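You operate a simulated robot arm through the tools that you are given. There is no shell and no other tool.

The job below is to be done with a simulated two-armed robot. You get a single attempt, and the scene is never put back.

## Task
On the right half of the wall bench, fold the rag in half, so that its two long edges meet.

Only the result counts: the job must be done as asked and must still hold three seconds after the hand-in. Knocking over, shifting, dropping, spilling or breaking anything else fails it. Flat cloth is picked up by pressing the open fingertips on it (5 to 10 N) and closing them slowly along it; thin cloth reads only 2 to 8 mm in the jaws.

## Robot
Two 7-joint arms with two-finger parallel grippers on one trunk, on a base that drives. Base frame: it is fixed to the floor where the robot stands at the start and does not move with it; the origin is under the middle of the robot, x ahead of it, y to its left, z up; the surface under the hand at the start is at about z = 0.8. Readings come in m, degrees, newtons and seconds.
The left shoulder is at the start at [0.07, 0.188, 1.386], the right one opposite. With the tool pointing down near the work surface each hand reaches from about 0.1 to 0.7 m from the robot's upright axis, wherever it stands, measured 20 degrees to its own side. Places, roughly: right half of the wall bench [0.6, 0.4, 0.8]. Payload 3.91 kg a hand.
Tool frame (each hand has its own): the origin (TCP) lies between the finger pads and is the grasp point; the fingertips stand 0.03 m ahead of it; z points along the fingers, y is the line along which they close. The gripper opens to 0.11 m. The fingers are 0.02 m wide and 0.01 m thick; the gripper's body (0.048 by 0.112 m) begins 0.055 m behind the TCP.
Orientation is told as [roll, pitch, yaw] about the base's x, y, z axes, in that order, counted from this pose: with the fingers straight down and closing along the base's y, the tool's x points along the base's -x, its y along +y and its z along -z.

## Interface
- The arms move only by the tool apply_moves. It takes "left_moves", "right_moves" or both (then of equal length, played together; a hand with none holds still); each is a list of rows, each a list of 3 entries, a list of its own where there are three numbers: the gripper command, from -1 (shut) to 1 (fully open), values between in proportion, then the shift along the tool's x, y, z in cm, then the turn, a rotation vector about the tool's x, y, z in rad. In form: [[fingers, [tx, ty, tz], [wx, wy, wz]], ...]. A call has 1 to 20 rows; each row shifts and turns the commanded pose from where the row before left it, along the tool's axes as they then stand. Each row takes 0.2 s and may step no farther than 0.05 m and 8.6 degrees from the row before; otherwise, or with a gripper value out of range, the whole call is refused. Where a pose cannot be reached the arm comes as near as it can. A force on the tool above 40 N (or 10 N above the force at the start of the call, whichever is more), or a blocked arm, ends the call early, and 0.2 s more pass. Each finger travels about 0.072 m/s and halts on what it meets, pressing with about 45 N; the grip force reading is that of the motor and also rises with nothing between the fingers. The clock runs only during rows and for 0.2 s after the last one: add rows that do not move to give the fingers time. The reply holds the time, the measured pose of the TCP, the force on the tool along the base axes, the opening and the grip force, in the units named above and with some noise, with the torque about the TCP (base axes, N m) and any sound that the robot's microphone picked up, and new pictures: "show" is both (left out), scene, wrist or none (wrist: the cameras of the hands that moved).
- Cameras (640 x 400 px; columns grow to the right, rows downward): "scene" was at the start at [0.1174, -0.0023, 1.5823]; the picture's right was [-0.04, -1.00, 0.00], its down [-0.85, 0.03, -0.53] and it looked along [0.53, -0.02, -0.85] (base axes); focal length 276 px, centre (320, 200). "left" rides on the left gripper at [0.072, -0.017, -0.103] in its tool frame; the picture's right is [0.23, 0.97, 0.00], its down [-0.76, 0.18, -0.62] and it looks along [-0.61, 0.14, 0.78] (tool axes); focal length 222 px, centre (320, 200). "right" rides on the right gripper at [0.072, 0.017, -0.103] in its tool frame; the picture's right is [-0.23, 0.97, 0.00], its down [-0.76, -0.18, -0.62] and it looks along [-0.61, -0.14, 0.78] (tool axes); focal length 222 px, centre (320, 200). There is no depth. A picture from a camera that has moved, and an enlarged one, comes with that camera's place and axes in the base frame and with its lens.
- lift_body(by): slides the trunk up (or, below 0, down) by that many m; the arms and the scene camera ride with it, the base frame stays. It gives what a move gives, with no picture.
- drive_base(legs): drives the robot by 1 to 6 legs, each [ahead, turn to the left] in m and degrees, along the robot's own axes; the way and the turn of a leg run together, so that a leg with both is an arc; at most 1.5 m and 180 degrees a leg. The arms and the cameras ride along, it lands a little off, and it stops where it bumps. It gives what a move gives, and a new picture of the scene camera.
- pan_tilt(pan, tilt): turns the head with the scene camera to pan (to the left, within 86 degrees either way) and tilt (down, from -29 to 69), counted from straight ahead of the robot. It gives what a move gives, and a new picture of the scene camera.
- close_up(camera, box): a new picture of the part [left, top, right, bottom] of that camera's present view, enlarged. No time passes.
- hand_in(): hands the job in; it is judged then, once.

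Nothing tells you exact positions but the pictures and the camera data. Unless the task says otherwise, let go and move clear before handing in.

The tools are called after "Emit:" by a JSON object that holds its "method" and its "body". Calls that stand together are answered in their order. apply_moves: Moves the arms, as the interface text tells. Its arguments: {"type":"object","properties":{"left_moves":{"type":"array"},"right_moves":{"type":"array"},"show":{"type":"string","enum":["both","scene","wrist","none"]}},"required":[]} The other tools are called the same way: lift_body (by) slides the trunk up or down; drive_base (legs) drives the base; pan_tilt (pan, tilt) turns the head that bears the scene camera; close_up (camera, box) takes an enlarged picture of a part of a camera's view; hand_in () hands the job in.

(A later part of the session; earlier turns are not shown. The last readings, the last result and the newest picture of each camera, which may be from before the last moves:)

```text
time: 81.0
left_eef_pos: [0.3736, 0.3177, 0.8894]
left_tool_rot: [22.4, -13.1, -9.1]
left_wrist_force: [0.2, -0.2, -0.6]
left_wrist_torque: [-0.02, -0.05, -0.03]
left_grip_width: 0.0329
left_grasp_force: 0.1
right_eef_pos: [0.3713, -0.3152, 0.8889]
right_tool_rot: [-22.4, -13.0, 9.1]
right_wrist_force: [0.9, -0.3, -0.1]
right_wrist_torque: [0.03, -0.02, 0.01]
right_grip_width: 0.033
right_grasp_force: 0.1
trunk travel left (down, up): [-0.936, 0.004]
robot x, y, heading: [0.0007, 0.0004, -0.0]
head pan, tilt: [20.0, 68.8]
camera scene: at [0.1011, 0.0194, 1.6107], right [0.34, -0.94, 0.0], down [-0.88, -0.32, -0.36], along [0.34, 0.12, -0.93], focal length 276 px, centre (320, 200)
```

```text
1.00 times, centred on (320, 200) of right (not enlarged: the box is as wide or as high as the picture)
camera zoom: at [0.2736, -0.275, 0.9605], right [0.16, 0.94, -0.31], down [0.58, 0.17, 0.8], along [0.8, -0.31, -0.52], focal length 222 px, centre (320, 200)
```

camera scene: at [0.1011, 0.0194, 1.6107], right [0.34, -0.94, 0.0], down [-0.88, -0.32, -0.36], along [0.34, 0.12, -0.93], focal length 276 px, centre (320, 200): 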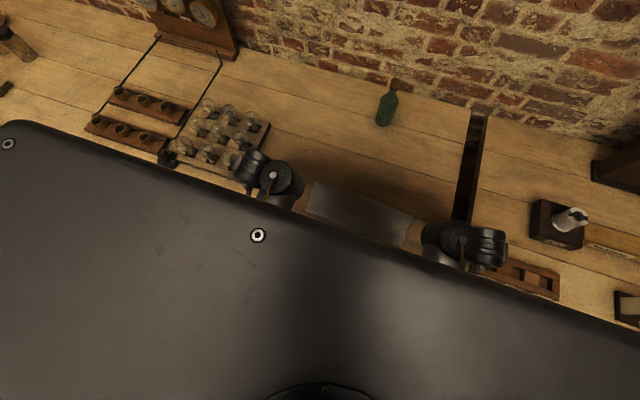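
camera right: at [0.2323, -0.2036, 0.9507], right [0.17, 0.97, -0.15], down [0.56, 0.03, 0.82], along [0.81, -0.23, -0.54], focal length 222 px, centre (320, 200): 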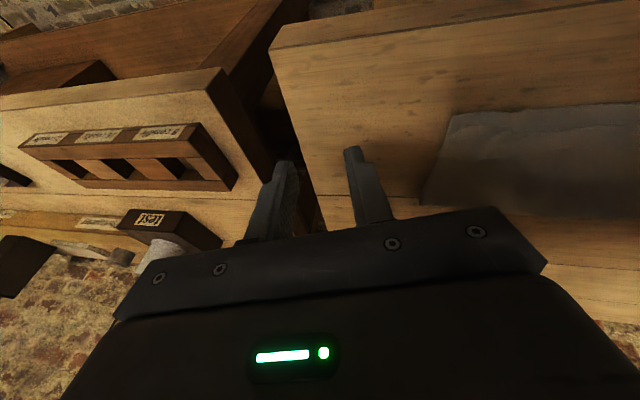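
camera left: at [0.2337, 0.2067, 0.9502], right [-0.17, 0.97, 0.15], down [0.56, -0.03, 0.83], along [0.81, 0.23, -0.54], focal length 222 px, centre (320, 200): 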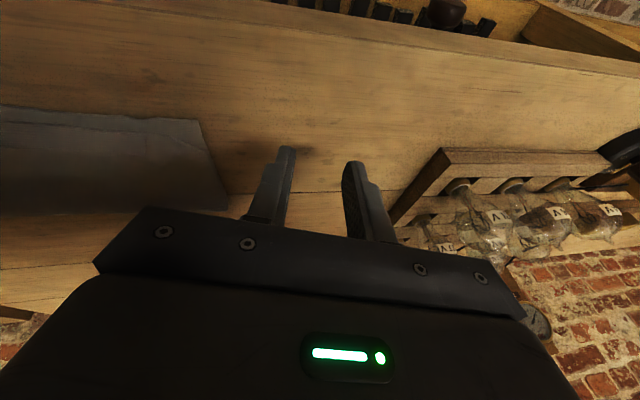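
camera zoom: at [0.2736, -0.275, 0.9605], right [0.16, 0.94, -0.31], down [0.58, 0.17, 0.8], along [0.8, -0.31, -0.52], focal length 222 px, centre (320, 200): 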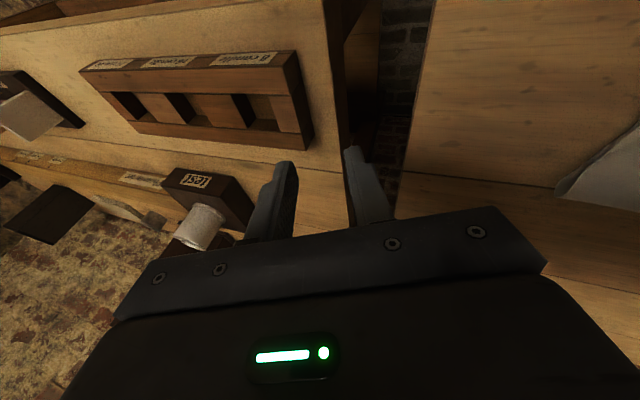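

The left hand is close to the bulb rack, so I'll test a small inward and upward move to see whether the arms follow.

Emit:
{"method": "apply_moves", "body": {"left_moves": [[-0.4, [-0.1, -0.7, -0.7], [0, 0, 0]], [-0.4, [-0.1, -0.7, -0.7], [0, 0, 0]], [-0.4, [0, 0, 0], [0, 0, 0]]], "right_moves": [[-0.4, [-0.1, 0.7, -0.7], [0, 0, 0]], [-0.4, [-0.1, 0.7, -0.7], [0, 0, 0]], [-0.4, [0, 0, 0], [0, 0, 0]]], "show": "none"}}

Emit:
{"method": "pan_tilt", "body": {"pan": 0, "tilt": 60}}

```text
time: 82.0
left_eef_pos: [0.3627, 0.3513, 0.9005]
left_tool_rot: [27.8, -11.3, -10.6]
left_wrist_force: [0.7, -0.5, 0.6]
left_wrist_torque: [0.02, -0.04, -0.01]
left_grip_width: 0.0333
left_grasp_force: 0.1
right_eef_pos: [0.3635, -0.3463, 0.8981]
right_tool_rot: [-27.9, -11.3, 10.7]
right_wrist_force: [0.4, -0.5, 0.2]
right_wrist_torque: [0.02, -0.02, 0.01]
right_grip_width: 0.033
right_grasp_force: 0.0
trunk travel left (down, up): [-0.936, 0.004]
robot x, y, heading: [-0.0018, -0.0007, 0.0]
head pan, tilt: [20.0, 68.8]
stopped in row 3 (left hand): the arm was blocked; the commanded pose is now the measured one
```

```text
time: 82.8
left_eef_pos: [0.3637, 0.3492, 0.8996]
left_tool_rot: [27.9, -11.3, -10.8]
left_wrist_force: [1.2, -1.0, -0.4]
left_wrist_torque: [0.0, 0.0, 0.0]
left_grip_width: 0.033
left_grasp_force: 0.1
right_eef_pos: [0.363, -0.3452, 0.8974]
right_tool_rot: [-27.7, -11.3, 10.8]
right_wrist_force: [-0.7, -0.7, 0.2]
right_wrist_torque: [0.04, 0.03, 0.0]
right_grip_width: 0.0328
right_grasp_force: 0.1
trunk travel left (down, up): [-0.936, 0.004]
robot x, y, heading: [0.0028, -0.0019, 0.1]
head pan, tilt: [0.0, 60.0]
camera scene: at [0.1153, 0.0004, 1.62], right [0.0, -1.0, 0.0], down [-0.87, 0.0, -0.5], along [0.5, 0.0, -0.87], focal length 276 px, centre (320, 200)
```

scene: 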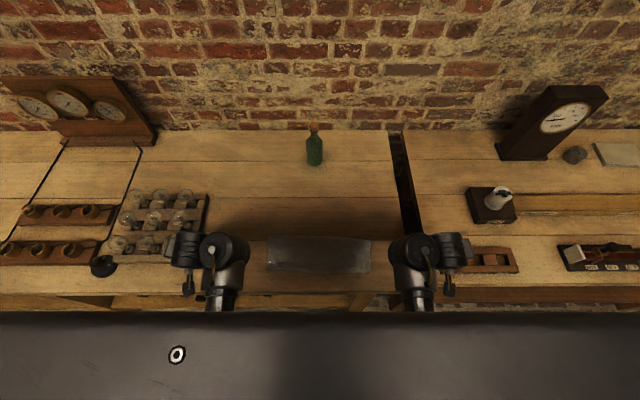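

The arms are swinging outward on their own into a different elbow posture, right next to the bulbs, so I won't command them further here. The hands are above the bench with nothing behind them, so I'll back the base straight away to get clear, and untangle the arms in free space.

Emit:
{"method": "drive_base", "body": {"legs": [[-0.15, 0]]}}

```text
time: 84.2
left_eef_pos: [0.2165, 0.3485, 0.8993]
left_tool_rot: [27.9, -11.3, -10.7]
left_wrist_force: [-0.3, -0.1, -0.5]
left_wrist_torque: [-0.01, 0.02, -0.01]
left_grip_width: 0.0332
left_grasp_force: 0.0
right_eef_pos: [0.2135, -0.3463, 0.8978]
right_tool_rot: [-27.9, -11.3, 10.6]
right_wrist_force: [0.0, 0.4, -0.1]
right_wrist_torque: [0.02, 0.01, 0.01]
right_grip_width: 0.0329
right_grasp_force: 0.0
trunk travel left (down, up): [-0.936, 0.004]
robot x, y, heading: [-0.1512, -0.0053, -0.1]
head pan, tilt: [0.0, 60.0]
camera scene: at [-0.0326, 0.0003, 1.6199], right [0.0, -1.0, 0.0], down [-0.87, 0.0, -0.5], along [0.5, 0.0, -0.87], focal length 276 px, centre (320, 200)
```

scene: 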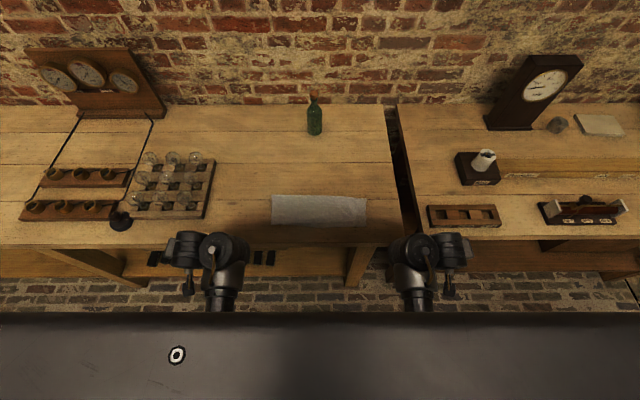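

The hands are now in front of the bench and everything is intact. I'll look closely at the rag, then back off a bit more to have room to untangle the arms.

Emit:
{"method": "close_up", "body": {"camera": "scene", "box": [265, 182, 375, 237]}}

Emit:
{"method": "drive_base", "body": {"legs": [[-0.2, 0]]}}

```text
5.82 times, centred on (320, 210) of scene
camera zoom: at [-0.0326, 0.0003, 1.6199], right [0.0, -1.0, 0.0], down [-0.87, 0.0, -0.5], along [0.5, 0.0, -0.87], focal length 1606 px, centre (320, 145)
```

zoom: 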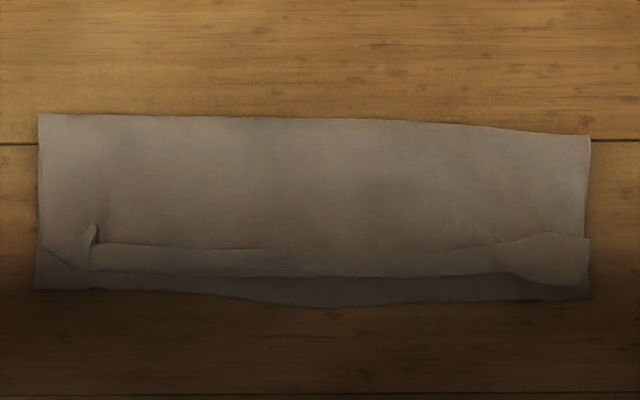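

```text
time: 85.8
left_eef_pos: [0.0158, 0.349, 0.8991]
left_tool_rot: [27.9, -11.3, -10.9]
left_wrist_force: [-0.1, 0.3, 0.3]
left_wrist_torque: [0.01, -0.01, -0.02]
left_grip_width: 0.0333
left_grasp_force: 0.0
right_eef_pos: [0.0135, -0.3465, 0.8976]
right_tool_rot: [-27.8, -11.2, 10.6]
right_wrist_force: [0.4, -0.7, 1.1]
right_wrist_torque: [-0.02, 0.01, 0.02]
right_grip_width: 0.0332
right_grasp_force: 0.1
trunk travel left (down, up): [-0.936, 0.004]
robot x, y, heading: [-0.3494, -0.0011, -0.0]
head pan, tilt: [0.0, 60.0]
camera scene: at [-0.2333, 0.0005, 1.6199], right [0.0, -1.0, 0.0], down [-0.87, 0.0, -0.5], along [0.5, 0.0, -0.87], focal length 276 px, centre (320, 200)
```

scene: 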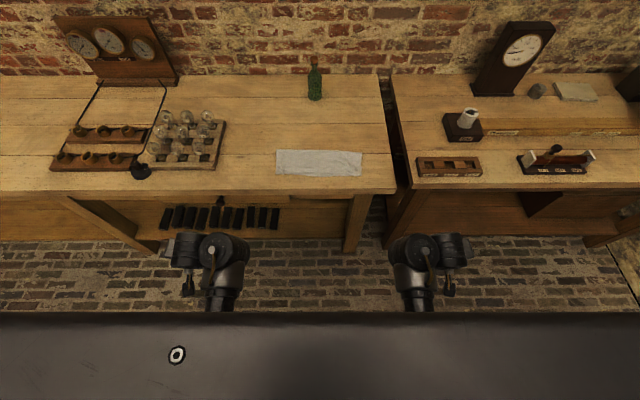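

The rag looks neatly folded apart from the hem strip. Now, in free space, I'll try moving the hands up and forward to bring the arms back to a normal posture.

Emit:
{"method": "apply_moves", "body": {"left_moves": [[0, [-1.16, 0.54, -0.61], [0, 0, 0]], [0, [-1.16, 0.54, -0.61], [0, 0, 0]], [0, [-1.16, 0.54, -0.61], [0, 0, 0]], [0, [-1.16, 0.54, -0.61], [0, 0, 0]], [0, [-1.16, 0.54, -0.61], [0, 0, 0]], [0, [0, 0, 0], [0, 0, 0]]], "right_moves": [[0, [-1.16, -0.54, -0.61], [0, 0, 0]], [0, [-1.16, -0.54, -0.61], [0, 0, 0]], [0, [-1.16, -0.54, -0.61], [0, 0, 0]], [0, [-1.16, -0.54, -0.61], [0, 0, 0]], [0, [-1.16, -0.54, -0.61], [0, 0, 0]], [0, [0, 0, 0], [0, 0, 0]]], "show": "scene"}}

```text
time: 86.7
left_eef_pos: [0.0378, 0.4313, 0.947]
left_tool_rot: [36.7, -8.5, -11.8]
left_wrist_force: [0.2, 0.6, -0.4]
left_wrist_torque: [0.01, 0.0, 0.01]
left_grip_width: 0.0551
left_grasp_force: 0.0
right_eef_pos: [0.0358, -0.4266, 0.9449]
right_tool_rot: [-36.7, -8.5, 11.5]
right_wrist_force: [0.1, -0.1, -0.5]
right_wrist_torque: [0.01, -0.01, 0.0]
right_grip_width: 0.0551
right_grasp_force: 0.0
trunk travel left (down, up): [-0.936, 0.004]
robot x, y, heading: [-0.3456, 0.0029, 0.0]
head pan, tilt: [0.0, 60.0]
stopped in row 4 (left hand): the arm was blocked; the commanded pose is now the measured one
camera scene: at [-0.2337, 0.0005, 1.6199], right [0.0, -1.0, 0.0], down [-0.87, 0.0, -0.5], along [0.5, 0.0, -0.87], focal length 276 px, centre (320, 200)
```

scene: 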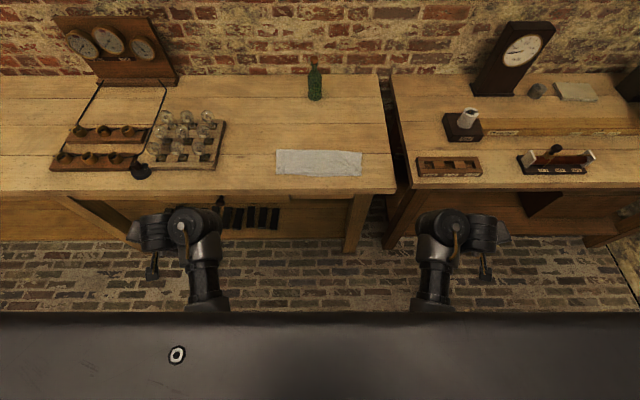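

The elbows are swinging over into the other posture; there's room here for that. I'll keep commanding gently upward so the hands stay high while they finish.

Emit:
{"method": "apply_moves", "body": {"left_moves": [[0, [-0.6, 0.6, -1.0], [0, 0, 0]], [0, [-0.6, 0.6, -1.0], [0, 0, 0]], [0, [-0.6, 0.6, -1.0], [0, 0, 0]], [0, [-0.6, 0.6, -1.0], [0, 0, 0]], [0, [0, 0, 0], [0, 0, 0]], [0, [0, 0, 0], [0, 0, 0]]], "right_moves": [[0, [-0.6, -0.6, -1.0], [0, 0, 0]], [0, [-0.6, -0.6, -1.0], [0, 0, 0]], [0, [-0.6, -0.6, -1.0], [0, 0, 0]], [0, [-0.6, -0.6, -1.0], [0, 0, 0]], [0, [0, 0, 0], [0, 0, 0]], [0, [0, 0, 0], [0, 0, 0]]], "show": "scene"}}

```text
time: 87.6
left_eef_pos: [0.0328, 0.4996, 1.0114]
left_tool_rot: [45.1, -5.7, -10.7]
left_wrist_force: [-0.5, 0.0, 0.5]
left_wrist_torque: [0.02, 0.0, 0.02]
left_grip_width: 0.055
left_grasp_force: 0.1
right_eef_pos: [0.0308, -0.4986, 1.0105]
right_tool_rot: [-45.2, -5.6, 10.6]
right_wrist_force: [0.2, -0.5, -0.3]
right_wrist_torque: [0.02, -0.01, 0.03]
right_grip_width: 0.055
right_grasp_force: 0.0
trunk travel left (down, up): [-0.936, 0.004]
robot x, y, heading: [-0.3516, -0.0009, 0.2]
head pan, tilt: [0.0, 60.0]
stopped in row 4 (right hand): the arm was blocked; the commanded pose is now the measured one
camera scene: at [-0.2347, 0.0005, 1.62], right [0.0, -1.0, 0.0], down [-0.87, 0.0, -0.5], along [0.5, 0.0, -0.87], focal length 276 px, centre (320, 200)
```

scene: 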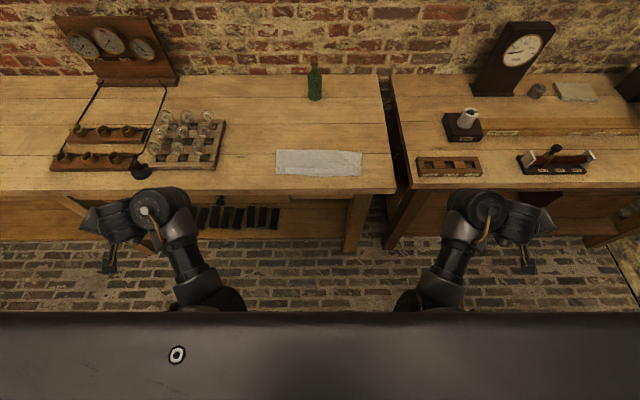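

The elbows are tucked inward with the hands outside. I'll keep extending up and forward in the open air, where the arms straighten and can return to an elbows-out posture.

Emit:
{"method": "apply_moves", "body": {"left_moves": [[0, [-1.1, 0.94, -0.68], [0, 0, 0]], [0, [-1.1, 0.94, -0.68], [0, 0, 0]], [0, [-1.1, 0.94, -0.68], [0, 0, 0]], [0, [-1.1, 0.94, -0.68], [0, 0, 0]], [0, [-1.1, 0.94, -0.68], [0, 0, 0]], [0, [-1.1, 0.94, -0.68], [0, 0, 0]], [0, [0, 0, 0], [0, 0, 0]]], "right_moves": [[0, [-1.1, -0.94, -0.68], [0, 0, 0]], [0, [-1.1, -0.94, -0.68], [0, 0, 0]], [0, [-1.1, -0.94, -0.68], [0, 0, 0]], [0, [-1.1, -0.94, -0.68], [0, 0, 0]], [0, [-1.1, -0.94, -0.68], [0, 0, 0]], [0, [-1.1, -0.94, -0.68], [0, 0, 0]], [0, [0, 0, 0], [0, 0, 0]]], "show": "scene"}}

```text
time: 89.2
left_eef_pos: [0.0907, 0.509, 1.0937]
left_tool_rot: [46.1, -5.4, -10.2]
left_wrist_force: [-0.9, 0.1, -0.4]
left_wrist_torque: [0.01, 0.02, 0.02]
left_grip_width: 0.0551
left_grasp_force: 0.1
right_eef_pos: [0.0884, -0.5099, 1.0915]
right_tool_rot: [-46.5, -5.3, 10.0]
right_wrist_force: [-1.1, -0.9, -1.3]
right_wrist_torque: [-0.05, 0.0, -0.03]
right_grip_width: 0.055
right_grasp_force: 0.0
trunk travel left (down, up): [-0.936, 0.004]
robot x, y, heading: [-0.3491, -0.0002, -0.2]
head pan, tilt: [0.0, 60.0]
camera scene: at [-0.2355, 0.0006, 1.6201], right [0.0, -1.0, 0.0], down [-0.87, 0.0, -0.5], along [0.5, 0.0, -0.87], focal length 276 px, centre (320, 200)
```

scene: 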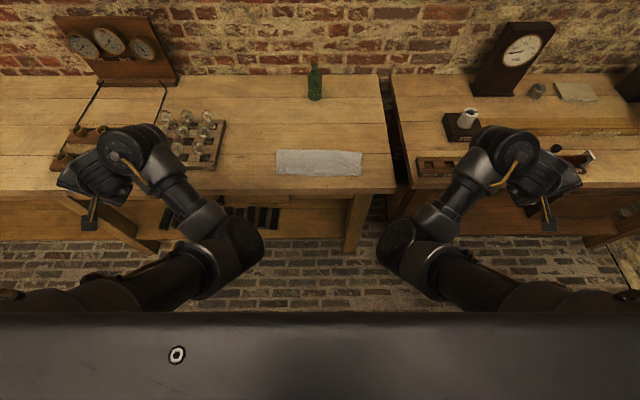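

The arms now follow properly. I'll bring the hands gradually inward and rotate them back toward vertical, checking partway.

Emit:
{"method": "apply_moves", "body": {"left_moves": [[0, [-0.9, -1.89, -1.23], [0.066, 0.01, -0.01]], [0, [-0.9, -1.97, -1.1], [0.066, 0.01, -0.01]], [0, [-0.9, -2.04, -0.96], [0.066, 0.01, -0.01]], [0, [-0.9, -2.1, -0.82], [0.066, 0.01, -0.01]], [0, [-0.9, -2.14, -0.7], [0.066, 0.01, -0.01]], [0, [-0.9, -2.19, -0.55], [0.066, 0.01, -0.01]], [0, [0, 0, 0], [0, 0, 0]]], "right_moves": [[0, [-0.9, 1.89, -1.23], [-0.066, 0.01, 0.01]], [0, [-0.9, 1.97, -1.1], [-0.066, 0.01, 0.01]], [0, [-0.9, 2.04, -0.96], [-0.066, 0.01, 0.01]], [0, [-0.9, 2.1, -0.82], [-0.066, 0.01, 0.01]], [0, [-0.9, 2.14, -0.7], [-0.066, 0.01, 0.01]], [0, [-0.9, 2.19, -0.55], [-0.066, 0.01, 0.01]], [0, [0, 0, 0], [0, 0, 0]]], "show": "scene"}}

```text
time: 90.8
left_eef_pos: [0.1568, 0.4432, 1.0386]
left_tool_rot: [23.2, -4.7, -4.9]
left_wrist_force: [0.6, 0.0, -0.2]
left_wrist_torque: [-0.02, -0.01, 0.02]
left_grip_width: 0.0552
left_grasp_force: 0.2
left hand out of reach, approached as far as the arm can: row 2, 3, 4, 5, 6
right_eef_pos: [0.1566, -0.4436, 1.0334]
right_tool_rot: [-23.7, -4.6, 4.6]
right_wrist_force: [-0.4, 0.7, -0.8]
right_wrist_torque: [-0.02, 0.01, 0.03]
right_grip_width: 0.0553
right_grasp_force: 0.1
right hand out of reach, approached as far as the arm can: row 2, 3, 4, 5, 6
trunk travel left (down, up): [-0.936, 0.004]
robot x, y, heading: [-0.3541, -0.0025, -0.3]
head pan, tilt: [0.0, 60.0]
camera scene: at [-0.2354, 0.0005, 1.6201], right [0.0, -1.0, 0.0], down [-0.87, 0.0, -0.5], along [0.5, 0.0, -0.87], focal length 276 px, centre (320, 200)
```

scene: 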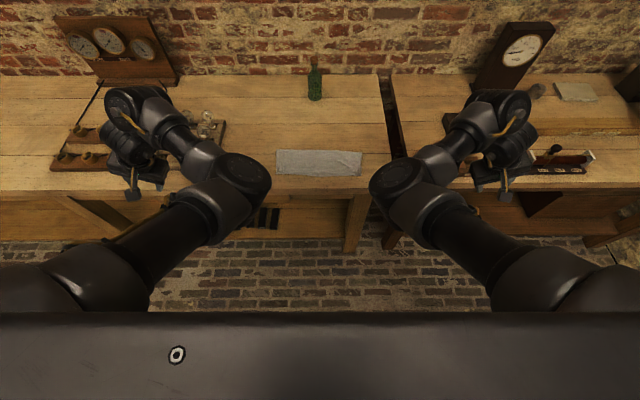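

The elbows are inside, which blocks moving the hands inward. Rolling the hands so the fingers point inward should push the elbows outward, so I'll try that here in free space.

Emit:
{"method": "apply_moves", "body": {"left_moves": [[0, [0, 0, 0], [0.08, 0, 0]], [0, [0, 0, 0], [0.08, 0, 0]], [0, [0, 0, 0], [0.08, 0, 0]], [0, [0, 0, 0], [0.08, 0, 0]], [0, [0, 0, 0], [0.08, 0, 0]], [0, [0, 0, 0], [0.08, 0, 0]], [0, [0, 0, 0], [0, 0, 0]]], "right_moves": [[0, [0, 0, 0], [-0.08, 0, 0]], [0, [0, 0, 0], [-0.08, 0, 0]], [0, [0, 0, 0], [-0.08, 0, 0]], [0, [0, 0, 0], [-0.08, 0, 0]], [0, [0, 0, 0], [-0.08, 0, 0]], [0, [0, 0, 0], [-0.08, 0, 0]], [0, [0, 0, 0], [0, 0, 0]]], "show": "scene"}}

```text
time: 92.4
left_eef_pos: [0.1673, 0.4227, 1.0298]
left_tool_rot: [-5.5, -4.6, -5.9]
left_wrist_force: [0.5, -0.2, 1.3]
left_wrist_torque: [0.03, 0.03, -0.01]
left_grip_width: 0.055
left_grasp_force: 0.0
left hand out of reach, approached as far as the arm can: row 6
right_eef_pos: [0.1641, -0.4215, 1.0254]
right_tool_rot: [5.4, -4.5, 6.0]
right_wrist_force: [0.2, 0.4, 0.2]
right_wrist_torque: [0.02, 0.0, 0.0]
right_grip_width: 0.0551
right_grasp_force: 0.0
right hand out of reach, approached as far as the arm can: row 6
trunk travel left (down, up): [-0.936, 0.004]
robot x, y, heading: [-0.3518, -0.0011, 0.1]
head pan, tilt: [0.0, 60.0]
camera scene: at [-0.2345, 0.0005, 1.62], right [0.0, -1.0, 0.0], down [-0.87, 0.0, -0.5], along [0.5, 0.0, -0.87], focal length 276 px, centre (320, 200)
```

scene: 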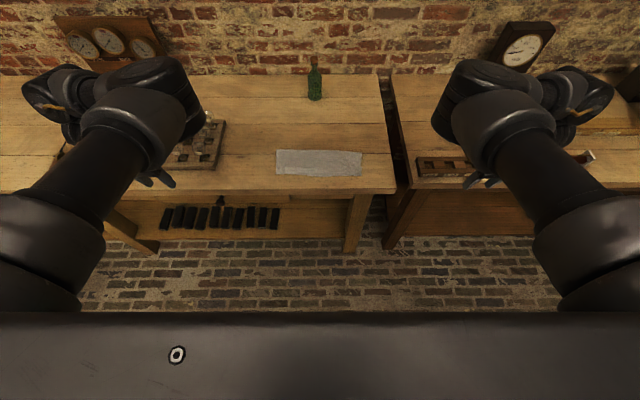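

The elbows are now up and forward and the hands are nearly vertical. I'll try moving the hands inward at this height.

Emit:
{"method": "apply_moves", "body": {"left_moves": [[0, [0, -1.5, 0], [0.03, 0.01, 0.01]], [0, [0, -1.5, 0], [0.03, 0.01, 0.01]], [0, [0, -1.5, 0], [0.03, 0.01, 0.01]], [0, [0, -1.5, 0], [0.03, 0.01, 0.01]], [0, [0, -1.5, 0], [0.03, 0.01, 0.01]], [0, [0, -1.5, 0], [0, 0.01, 0.01]], [0, [0, 0, 0], [0, 0, 0]]], "right_moves": [[0, [0, 1.5, 0], [-0.03, 0.01, -0.01]], [0, [0, 1.5, 0], [-0.03, 0.01, -0.01]], [0, [0, 1.5, 0], [-0.03, 0.01, -0.01]], [0, [0, 1.5, 0], [-0.03, 0.01, -0.01]], [0, [0, 1.5, 0], [-0.03, 0.01, -0.01]], [0, [0, 1.5, 0], [0, 0.01, -0.01]], [0, [0, 0, 0], [0, 0, 0]]], "show": "scene"}}

```text
time: 94.0
left_eef_pos: [0.1734, 0.3312, 1.0378]
left_tool_rot: [-13.8, -1.8, -10.0]
left_wrist_force: [0.2, -0.8, 0.4]
left_wrist_torque: [-0.04, 0.04, 0.01]
left_grip_width: 0.0548
left_grasp_force: 0.1
left hand out of reach, approached as far as the arm can: row 1, 2, 3, 4, 5
right_eef_pos: [0.1696, -0.3287, 1.0332]
right_tool_rot: [13.9, -1.8, 9.8]
right_wrist_force: [-0.2, -0.7, -0.2]
right_wrist_torque: [0.01, -0.01, -0.01]
right_grip_width: 0.0548
right_grasp_force: 0.1
right hand out of reach, approached as far as the arm can: row 1, 2, 3, 4, 5
trunk travel left (down, up): [-0.936, 0.004]
robot x, y, heading: [-0.3498, 0.0033, -0.3]
head pan, tilt: [0.0, 60.0]
camera scene: at [-0.2347, 0.0004, 1.6201], right [0.0, -1.0, 0.0], down [-0.87, 0.0, -0.5], along [0.5, 0.0, -0.87], focal length 276 px, centre (320, 200)
```

scene: 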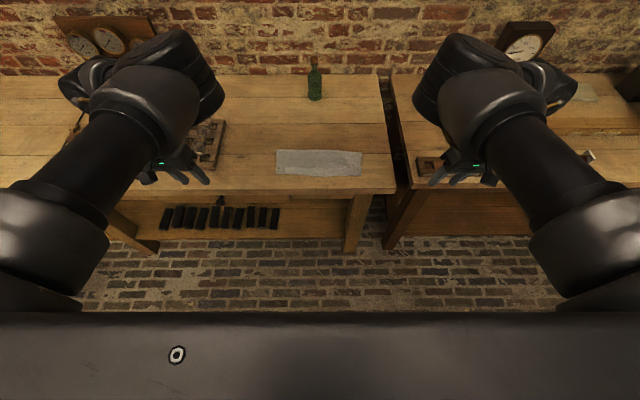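

Making progress: the hands are at y ±0.33. I'll continue inward and straighten roll and yaw.

Emit:
{"method": "apply_moves", "body": {"left_moves": [[0, [0, -2, 0], [0, 0, -0.03]], [0, [0, -2, 0], [0, 0, -0.03]], [0, [0, -2, 0], [-0.04, 0, -0.03]], [0, [0, -2, 0], [-0.04, 0, -0.03]], [0, [0, -2, 0], [-0.04, 0, -0.03]], [0, [0, -2, 0], [-0.04, 0, -0.03]], [0, [0, 0, 0], [0, 0, 0]]], "right_moves": [[0, [0, 2, 0], [0, 0, 0.03]], [0, [0, 2, 0], [0, 0, 0.03]], [0, [0, 2, 0], [0.04, 0, 0.03]], [0, [0, 2, 0], [0.04, 0, 0.03]], [0, [0, 2, 0], [0.04, 0, 0.03]], [0, [0, 2, 0], [0.04, 0, 0.03]], [0, [0, 0, 0], [0, 0, 0]]], "show": "scene"}}

```text
time: 95.6
left_eef_pos: [0.1646, 0.2225, 1.061]
left_tool_rot: [-5.0, 0.0, 0.0]
left_wrist_force: [0.3, 0.0, 0.7]
left_wrist_torque: [0.01, 0.01, 0.01]
left_grip_width: 0.0553
left_grasp_force: 0.1
left hand out of reach, approached as far as the arm can: row 6
right_eef_pos: [0.1615, -0.2252, 1.0567]
right_tool_rot: [4.9, 0.3, -0.2]
right_wrist_force: [0.1, 0.7, -0.5]
right_wrist_torque: [0.01, 0.02, -0.01]
right_grip_width: 0.0551
right_grasp_force: 0.1
right hand out of reach, approached as far as the arm can: row 6
trunk travel left (down, up): [-0.936, 0.004]
robot x, y, heading: [-0.3489, 0.0035, -0.1]
head pan, tilt: [0.0, 60.0]
camera scene: at [-0.2342, 0.0005, 1.62], right [0.0, -1.0, 0.0], down [-0.87, 0.0, -0.5], along [0.5, 0.0, -0.87], focal length 276 px, centre (320, 200)
```

scene: 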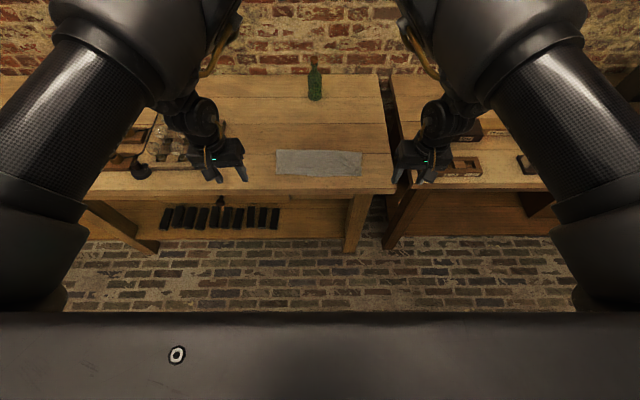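

The arms are back in a usable posture: elbows up, hands vertical at y ±0.22. I'll take a detailed look at the rag from here.

Emit:
{"method": "close_up", "body": {"camera": "scene", "box": [268, 140, 372, 185]}}

Emit:
{"method": "close_up", "body": {"camera": "scene", "box": [268, 145, 320, 178]}}

Emit:
{"method": "close_up", "body": {"camera": "scene", "box": [316, 145, 368, 178]}}

```text
6.15 times, centred on (320, 162) of scene
camera zoom: at [-0.2342, 0.0005, 1.62], right [0.0, -1.0, 0.0], down [-0.87, 0.0, -0.5], along [0.5, 0.0, -0.87], focal length 1699 px, centre (320, 431)
```

zoom: 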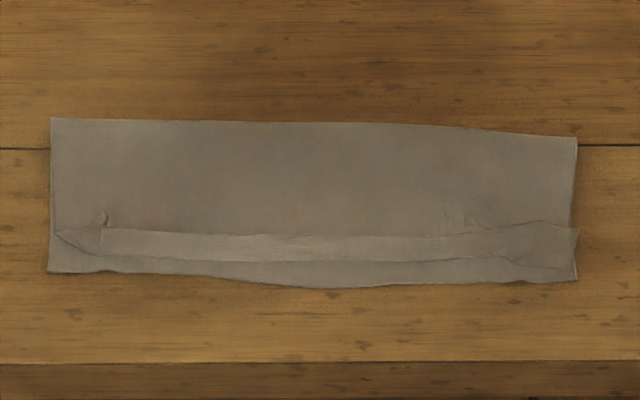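

```text
12.12 times, centred on (294, 162) of scene
camera zoom: at [-0.2342, 0.0005, 1.62], right [0.0, -1.0, 0.0], down [-0.87, 0.0, -0.5], along [0.5, 0.0, -0.87], focal length 3346 px, centre (635, 667)
```

zoom: 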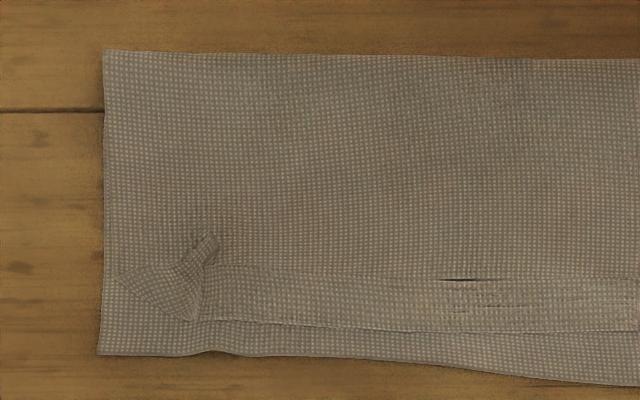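

```text
12.12 times, centred on (342, 162) of scene
camera zoom: at [-0.2342, 0.0005, 1.62], right [0.0, -1.0, 0.0], down [-0.87, 0.0, -0.5], along [0.5, 0.0, -0.87], focal length 3346 px, centre (53, 667)
```

zoom: 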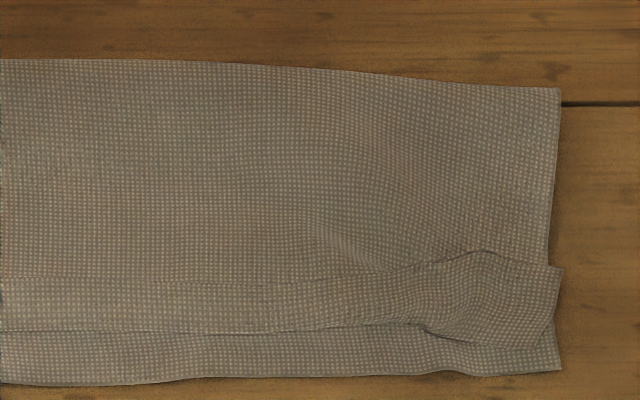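

The close-ups show it clearly: the top layer ends in a hem about 1.5 cm wide, folded back on itself along the line x ≈ 0.352. If I flip it toward me, its edge lands almost exactly on the near edge (x ≈ 0.335–0.346). I'll drive forward part of the way so the near edge is at a comfortable reach.

Emit:
{"method": "drive_base", "body": {"legs": [[0.19, 0]]}}

```text
time: 97.1
left_eef_pos: [0.3515, 0.223, 1.063]
left_tool_rot: [-5.0, -0.1, 0.1]
left_wrist_force: [0.3, 0.4, 0.7]
left_wrist_torque: [0.0, -0.03, 0.01]
left_grip_width: 0.055
left_grasp_force: 0.1
right_eef_pos: [0.3478, -0.2251, 1.058]
right_tool_rot: [5.1, 0.0, -0.3]
right_wrist_force: [0.1, 0.0, -0.4]
right_wrist_torque: [0.02, 0.0, 0.03]
right_grip_width: 0.0553
right_grasp_force: 0.0
trunk travel left (down, up): [-0.936, 0.004]
robot x, y, heading: [-0.1598, -0.0049, 0.0]
head pan, tilt: [0.0, 60.0]
camera scene: at [-0.05, 0.0001, 1.6206], right [0.0, -1.0, 0.0], down [-0.86, 0.0, -0.5], along [0.5, 0.0, -0.86], focal length 276 px, centre (320, 200)
```

scene: 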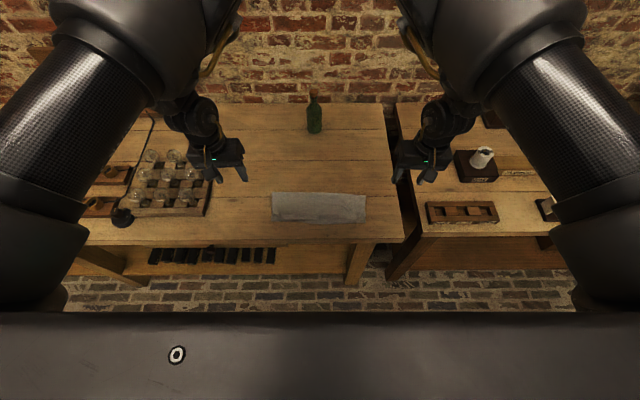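

Hands are at y ±0.22, high above the bench. I'll open the fingers fully, straighten the roll, and bring them in over the rag.

Emit:
{"method": "apply_moves", "body": {"left_moves": [[0.8, [0, 0, 0], [-0.044, 0, 0]], [0.8, [0, 0, 0], [-0.044, 0, 0]], [0.8, [-0.6, -1.4, 1.1], [0, 0, 0]], [0.8, [-0.6, -1.4, 1.1], [0, 0, 0]], [0.8, [-0.6, -1.4, 1.1], [0, 0, 0]], [0.8, [-0.6, -1.4, 1.1], [0, 0, 0]], [0.8, [-0.6, -1.4, 1.1], [0, 0, 0]], [0.8, [-0.6, -1.4, 1.1], [0, 0, 0]], [0.8, [-0.6, -1.4, 1.1], [0, 0, 0]], [0.8, [-0.6, -1.4, 1.1], [0, 0, 0]], [0.8, [0, 0, 0], [0, 0, 0]]], "right_moves": [[0.8, [0, 0, 0], [0.044, 0, 0]], [0.8, [0, 0, 0], [0.044, 0, 0]], [0.8, [-0.6, 1.4, 1.1], [0, 0, 0]], [0.8, [-0.6, 1.4, 1.1], [0, 0, 0]], [0.8, [-0.6, 1.4, 1.1], [0, 0, 0]], [0.8, [-0.6, 1.4, 1.1], [0, 0, 0]], [0.8, [-0.6, 1.4, 1.1], [0, 0, 0]], [0.8, [-0.6, 1.4, 1.1], [0, 0, 0]], [0.8, [-0.6, 1.4, 1.1], [0, 0, 0]], [0.8, [-0.6, 1.4, 1.1], [0, 0, 0]], [0.8, [0, 0, 0], [0, 0, 0]]], "show": "both"}}

```text
time: 99.5
left_eef_pos: [0.429, 0.178, 0.9756]
left_tool_rot: [0.0, 0.2, 0.1]
left_wrist_force: [-0.2, 0.3, -0.3]
left_wrist_torque: [-0.02, 0.05, 0.0]
left_grip_width: 0.0988
left_grasp_force: 0.1
left hand out of reach, approached as far as the arm can: row 1, 2, 3, 4, 5, 6, 7, 8
right_eef_pos: [0.4334, -0.1816, 0.9686]
right_tool_rot: [-0.1, 0.1, -0.1]
right_wrist_force: [-0.7, -0.3, 0.2]
right_wrist_torque: [-0.02, -0.02, -0.01]
right_grip_width: 0.0989
right_grasp_force: 0.1
right hand out of reach, approached as far as the arm can: row 1, 2, 3, 4, 5, 6, 7, 10
trunk travel left (down, up): [-0.936, 0.004]
robot x, y, heading: [-0.1599, 0.0011, -0.3]
head pan, tilt: [0.0, 60.0]
camera scene: at [-0.0448, 0.0005, 1.6201], right [0.0, -1.0, 0.0], down [-0.87, 0.0, -0.5], along [0.5, 0.0, -0.87], focal length 276 px, centre (320, 200)
camera right: at [0.361, -0.164, 1.0725], right [0.23, 0.97, 0.0], down [0.76, -0.18, 0.62], along [0.6, -0.14, -0.78], focal length 222 px, centre (320, 200)
camera left: at [0.3568, 0.1609, 1.0792], right [-0.23, 0.97, 0.0], down [0.76, 0.18, 0.62], along [0.6, 0.14, -0.78], focal length 222 px, centre (320, 200)
```

scene: 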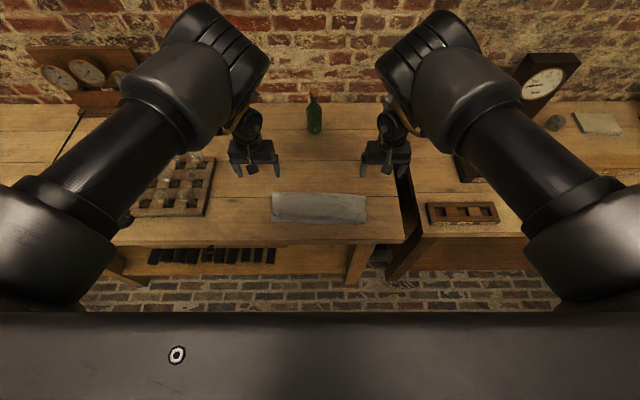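
right: 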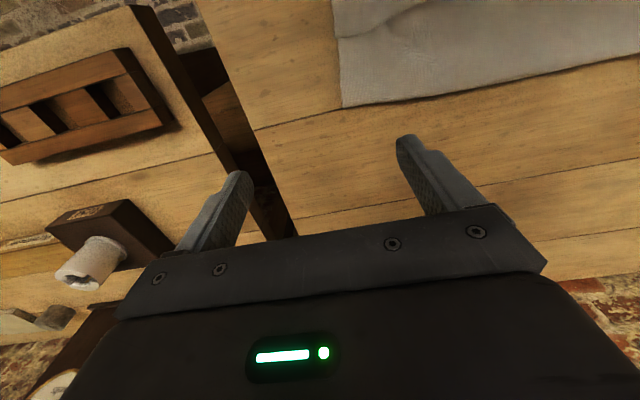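
left: 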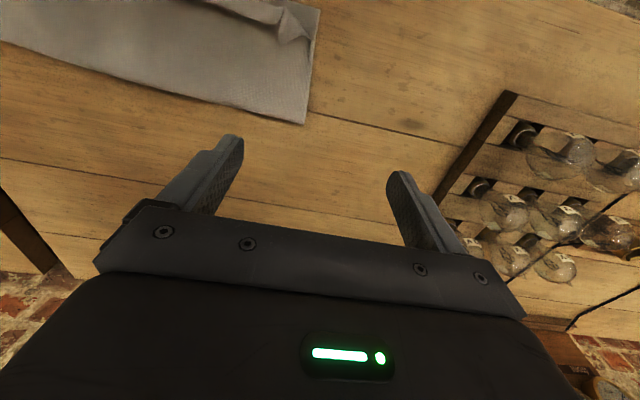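

The hands are closing in on the target and are now vertical. I'll let them settle for a moment.

Emit:
{"method": "apply_moves", "body": {"left_moves": [[0.8, [0, 0, 0], [0, 0, 0]], [0.8, [0, 0, 0], [0, 0, 0]], [0.8, [0, 0, 0], [0, 0, 0]], [0.8, [0, 0, 0], [0, 0, 0]]], "right_moves": [[0.8, [0, 0, 0], [0, 0, 0]], [0.8, [0, 0, 0], [0, 0, 0]], [0.8, [0, 0, 0], [0, 0, 0]], [0.8, [0, 0, 0], [0, 0, 0]]], "show": "scene"}}

```text
time: 100.5
left_eef_pos: [0.4304, 0.1789, 0.9761]
left_tool_rot: [0.0, 0.3, 0.1]
left_wrist_force: [-0.3, 0.7, -0.8]
left_wrist_torque: [0.02, -0.02, 0.03]
left_grip_width: 0.0989
left_grasp_force: 0.0
right_eef_pos: [0.4333, -0.1825, 0.9667]
right_tool_rot: [0.0, 0.1, -0.2]
right_wrist_force: [0.8, -0.8, 0.4]
right_wrist_torque: [-0.03, 0.0, 0.01]
right_grip_width: 0.0991
right_grasp_force: 0.1
trunk travel left (down, up): [-0.936, 0.004]
robot x, y, heading: [-0.1606, 0.0005, -0.2]
head pan, tilt: [0.0, 60.0]
camera scene: at [-0.0442, -0.0002, 1.62], right [0.0, -1.0, 0.0], down [-0.87, 0.0, -0.5], along [0.5, 0.0, -0.87], focal length 276 px, centre (320, 200)
```

scene: 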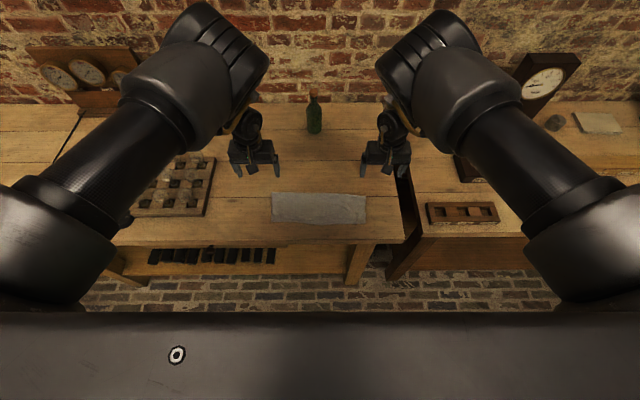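

Settled at y ±0.18, vertical. I'll continue inward and down toward the rag.

Emit:
{"method": "apply_moves", "body": {"left_moves": [[0.8, [0.1, -1.0, 0.8], [0, 0, 0]], [0.8, [0.1, -1.0, 0.8], [0, 0, 0]], [0.8, [0.1, -1.0, 0.8], [0, 0, 0]], [0.8, [0.1, -1.0, 0.8], [0, 0, 0]], [0.8, [0.1, -1.0, 0.8], [0, 0, 0]], [0.8, [0.1, -1.0, 0.8], [0, 0, 0]], [0.8, [0.1, -1.0, 0.8], [0, 0, 0]], [0.8, [0.1, -1.0, 0.8], [0, 0, 0]], [0.8, [0, 0, 0], [0, 0, 0]]], "right_moves": [[0.8, [0.1, 1.0, 0.75], [0, 0, 0]], [0.8, [0.1, 1.0, 0.75], [0, 0, 0]], [0.8, [0.1, 1.0, 0.75], [0, 0, 0]], [0.8, [0.1, 1.0, 0.75], [0, 0, 0]], [0.8, [0.1, 1.0, 0.75], [0, 0, 0]], [0.8, [0.1, 1.0, 0.75], [0, 0, 0]], [0.8, [0.1, 1.0, 0.75], [0, 0, 0]], [0.8, [0.1, 1.0, 0.75], [0, 0, 0]], [0.8, [0, 0, 0], [0, 0, 0]]], "show": "both"}}

```text
time: 102.5
left_eef_pos: [0.4312, 0.169, 0.9663]
left_tool_rot: [-0.1, 0.3, 0.1]
left_wrist_force: [0.2, 0.3, 1.0]
left_wrist_torque: [-0.02, 0.0, 0.01]
left_grip_width: 0.0992
left_grasp_force: 0.1
left hand out of reach, approached as far as the arm can: row 1, 2, 3, 4, 5, 6, 7, 8
right_eef_pos: [0.4324, -0.1586, 0.9485]
right_tool_rot: [0.0, 0.3, -0.1]
right_wrist_force: [-0.4, 0.3, 0.0]
right_wrist_torque: [0.03, -0.01, 0.05]
right_grip_width: 0.0992
right_grasp_force: 0.1
right hand out of reach, approached as far as the arm can: row 3, 4, 5, 6, 7, 8
trunk travel left (down, up): [-0.936, 0.004]
robot x, y, heading: [-0.1605, -0.0045, -0.1]
head pan, tilt: [0.0, 60.0]
camera scene: at [-0.0445, 0.0, 1.6201], right [0.0, -1.0, 0.0], down [-0.87, 0.0, -0.5], along [0.5, 0.0, -0.87], focal length 276 px, centre (320, 200)
camera right: at [0.3604, -0.1409, 1.0533], right [0.23, 0.97, 0.0], down [0.76, -0.18, 0.62], along [0.6, -0.14, -0.79], focal length 222 px, centre (320, 200)
camera left: at [0.3576, 0.1526, 1.0713], right [-0.23, 0.97, 0.0], down [0.77, 0.18, 0.62], along [0.6, 0.14, -0.79], focal length 222 px, centre (320, 200)
```

scene: 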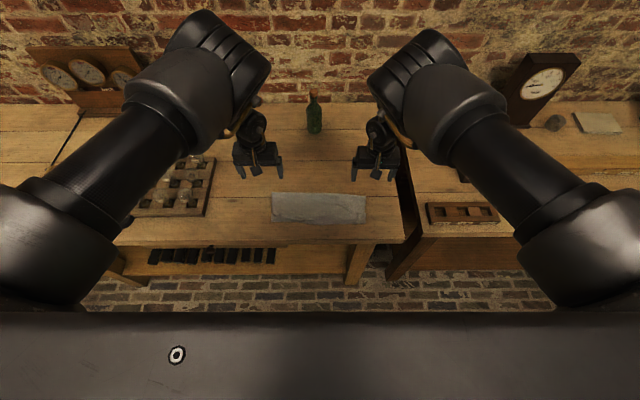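
right: 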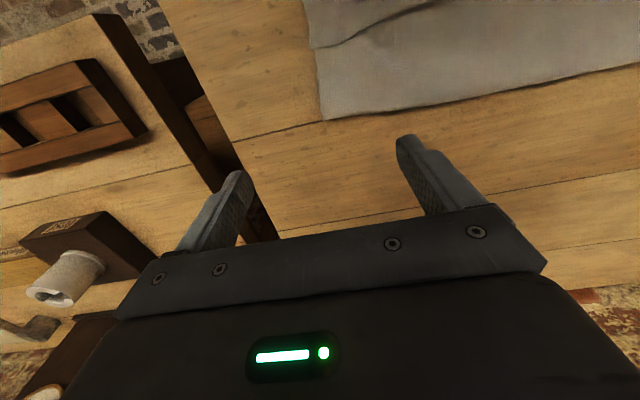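
left: 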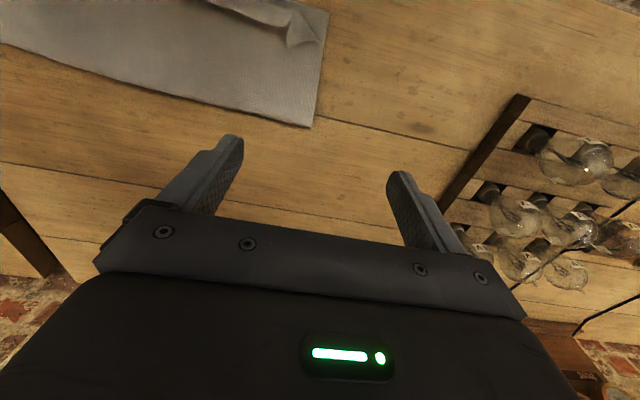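

In this elbow-up posture the hands can't come in far enough. I'll roll the fingers inward, still high above the bench, to swing the elbows out to the sides where they were at the start.

Emit:
{"method": "apply_moves", "body": {"left_moves": [[0, [0, 0.5, -0.3], [0.085, 0, 0]], [0, [0, 0.5, -0.3], [0.085, 0, 0]], [0, [0, 0.5, -0.3], [0.085, 0, 0]], [0, [0, 0.5, -0.3], [0.085, 0, 0]], [0, [0, 0.5, -0.3], [0.085, 0, 0]], [0, [0, 0.5, -0.3], [0.085, 0, 0]], [0, [0, 0, 0], [0.085, 0, 0]], [0, [0, 0, 0], [0.085, 0, 0]], [0, [0, 0, 0], [0, 0, 0]]], "right_moves": [[0, [0, -0.5, -0.3], [-0.085, 0, 0]], [0, [0, -0.5, -0.3], [-0.085, 0, 0]], [0, [0, -0.5, -0.3], [-0.085, 0, 0]], [0, [0, -0.5, -0.3], [-0.085, 0, 0]], [0, [0, -0.5, -0.3], [-0.085, 0, 0]], [0, [0, -0.5, -0.3], [-0.085, 0, 0]], [0, [0, 0, 0], [-0.085, 0, 0]], [0, [0, 0, 0], [-0.085, 0, 0]], [0, [0, 0, 0], [0, 0, 0]]], "show": "scene"}}

```text
time: 104.5
left_eef_pos: [0.4291, 0.2024, 0.9781]
left_tool_rot: [-39.0, 0.2, 0.1]
left_wrist_force: [0.0, -0.6, 0.3]
left_wrist_torque: [0.0, -0.03, -0.01]
left_grip_width: 0.0551
left_grasp_force: 0.1
right_eef_pos: [0.4318, -0.1904, 0.9599]
right_tool_rot: [39.0, 0.2, -0.1]
right_wrist_force: [-0.1, 0.3, 0.2]
right_wrist_torque: [0.03, 0.0, 0.01]
right_grip_width: 0.0546
right_grasp_force: 0.1
trunk travel left (down, up): [-0.936, 0.004]
robot x, y, heading: [-0.1614, -0.003, 0.1]
head pan, tilt: [0.0, 60.0]
camera scene: at [-0.0447, 0.0001, 1.6201], right [0.0, -1.0, 0.0], down [-0.87, 0.0, -0.5], along [0.5, 0.0, -0.87], focal length 276 px, centre (320, 200)
```

scene: 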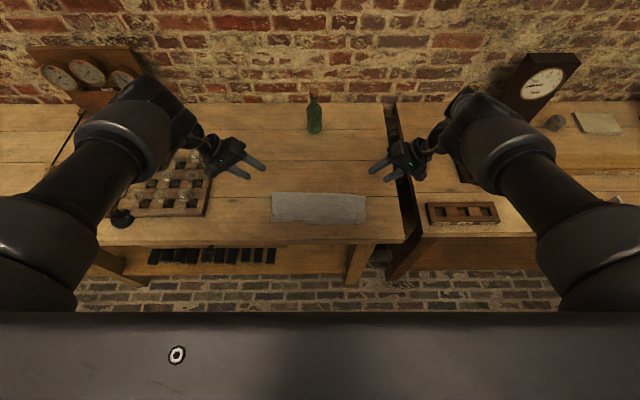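

The elbows are out to the sides now and the arms track well. I'll move the hands inward in this posture, staying well above the rag.

Emit:
{"method": "apply_moves", "body": {"left_moves": [[0, [0, -0.6, 1.0], [0, 0, 0]], [0, [0, -0.6, 1.0], [0, 0, 0]], [0, [0, -0.6, 1.0], [0, 0, 0]], [0, [0, -0.6, 1.0], [0, 0, 0]], [0, [0, -0.6, 1.0], [0, 0, 0]], [0, [0, -0.6, 1.0], [0, 0, 0]], [0, [0, 0, 0], [0, 0, 0]]], "right_moves": [[0, [0, 0.6, 1.0], [0, 0, 0]], [0, [0, 0.6, 1.0], [0, 0, 0]], [0, [0, 0.6, 1.0], [0, 0, 0]], [0, [0, 0.6, 1.0], [0, 0, 0]], [0, [0, 0.6, 1.0], [0, 0, 0]], [0, [0, 0.6, 1.0], [0, 0, 0]], [0, [0, 0, 0], [0, 0, 0]]], "show": "scene"}}

```text
time: 106.1
left_eef_pos: [0.4293, 0.1366, 0.9533]
left_tool_rot: [-38.9, 0.2, 0.1]
left_wrist_force: [0.3, 0.2, -0.3]
left_wrist_torque: [0.0, 0.02, -0.03]
left_grip_width: 0.0548
left_grasp_force: 0.0
right_eef_pos: [0.4317, -0.1249, 0.9349]
right_tool_rot: [39.0, 0.2, -0.1]
right_wrist_force: [0.2, 0.4, 0.2]
right_wrist_torque: [-0.01, 0.01, 0.01]
right_grip_width: 0.055
right_grasp_force: 0.1
trunk travel left (down, up): [-0.936, 0.004]
robot x, y, heading: [-0.1586, -0.0013, -0.1]
head pan, tilt: [0.0, 60.0]
camera scene: at [-0.0444, 0.0002, 1.6201], right [0.0, -1.0, 0.0], down [-0.87, 0.0, -0.5], along [0.5, 0.0, -0.87], focal length 276 px, centre (320, 200)
```

scene: 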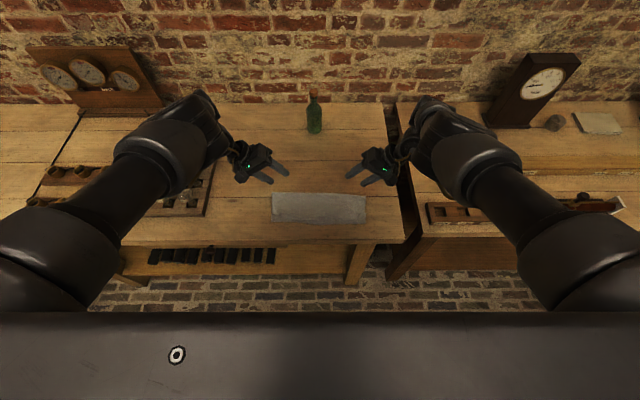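

Tracking is good. I'll try rolling the hands back to vertical here, watching whether they stay reachable.

Emit:
{"method": "apply_moves", "body": {"left_moves": [[0, [0, 0, 0], [-0.08, 0, 0]], [0, [0, 0, 0], [-0.08, 0, 0]], [0, [0, 0, 0], [-0.08, 0, 0]], [0, [0, 0, 0], [-0.08, 0, 0]], [0, [0, 0, 0], [0, 0, 0]]], "right_moves": [[0, [0, 0, 0], [0.08, 0, 0]], [0, [0, 0, 0], [0.08, 0, 0]], [0, [0, 0, 0], [0.08, 0, 0]], [0, [0, 0, 0], [0.08, 0, 0]], [0, [0, 0, 0], [0, 0, 0]]], "show": "scene"}}

```text
time: 107.3
left_eef_pos: [0.4306, 0.1365, 0.9537]
left_tool_rot: [-20.6, 0.2, 0.0]
left_wrist_force: [0.3, 0.5, 0.4]
left_wrist_torque: [0.03, -0.02, 0.0]
left_grip_width: 0.055
left_grasp_force: 0.0
right_eef_pos: [0.4328, -0.1262, 0.9356]
right_tool_rot: [20.5, 0.2, -0.1]
right_wrist_force: [0.2, 0.7, 0.5]
right_wrist_torque: [0.02, 0.01, -0.01]
right_grip_width: 0.0549
right_grasp_force: 0.0
trunk travel left (down, up): [-0.936, 0.004]
robot x, y, heading: [-0.1593, -0.0017, -0.1]
head pan, tilt: [0.0, 60.0]
camera scene: at [-0.0442, 0.0001, 1.62], right [0.0, -1.0, 0.0], down [-0.87, 0.0, -0.5], along [0.5, 0.0, -0.87], focal length 276 px, centre (320, 200)
```

scene: 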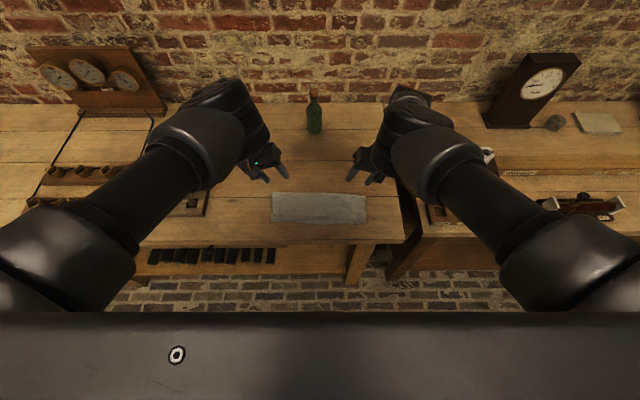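

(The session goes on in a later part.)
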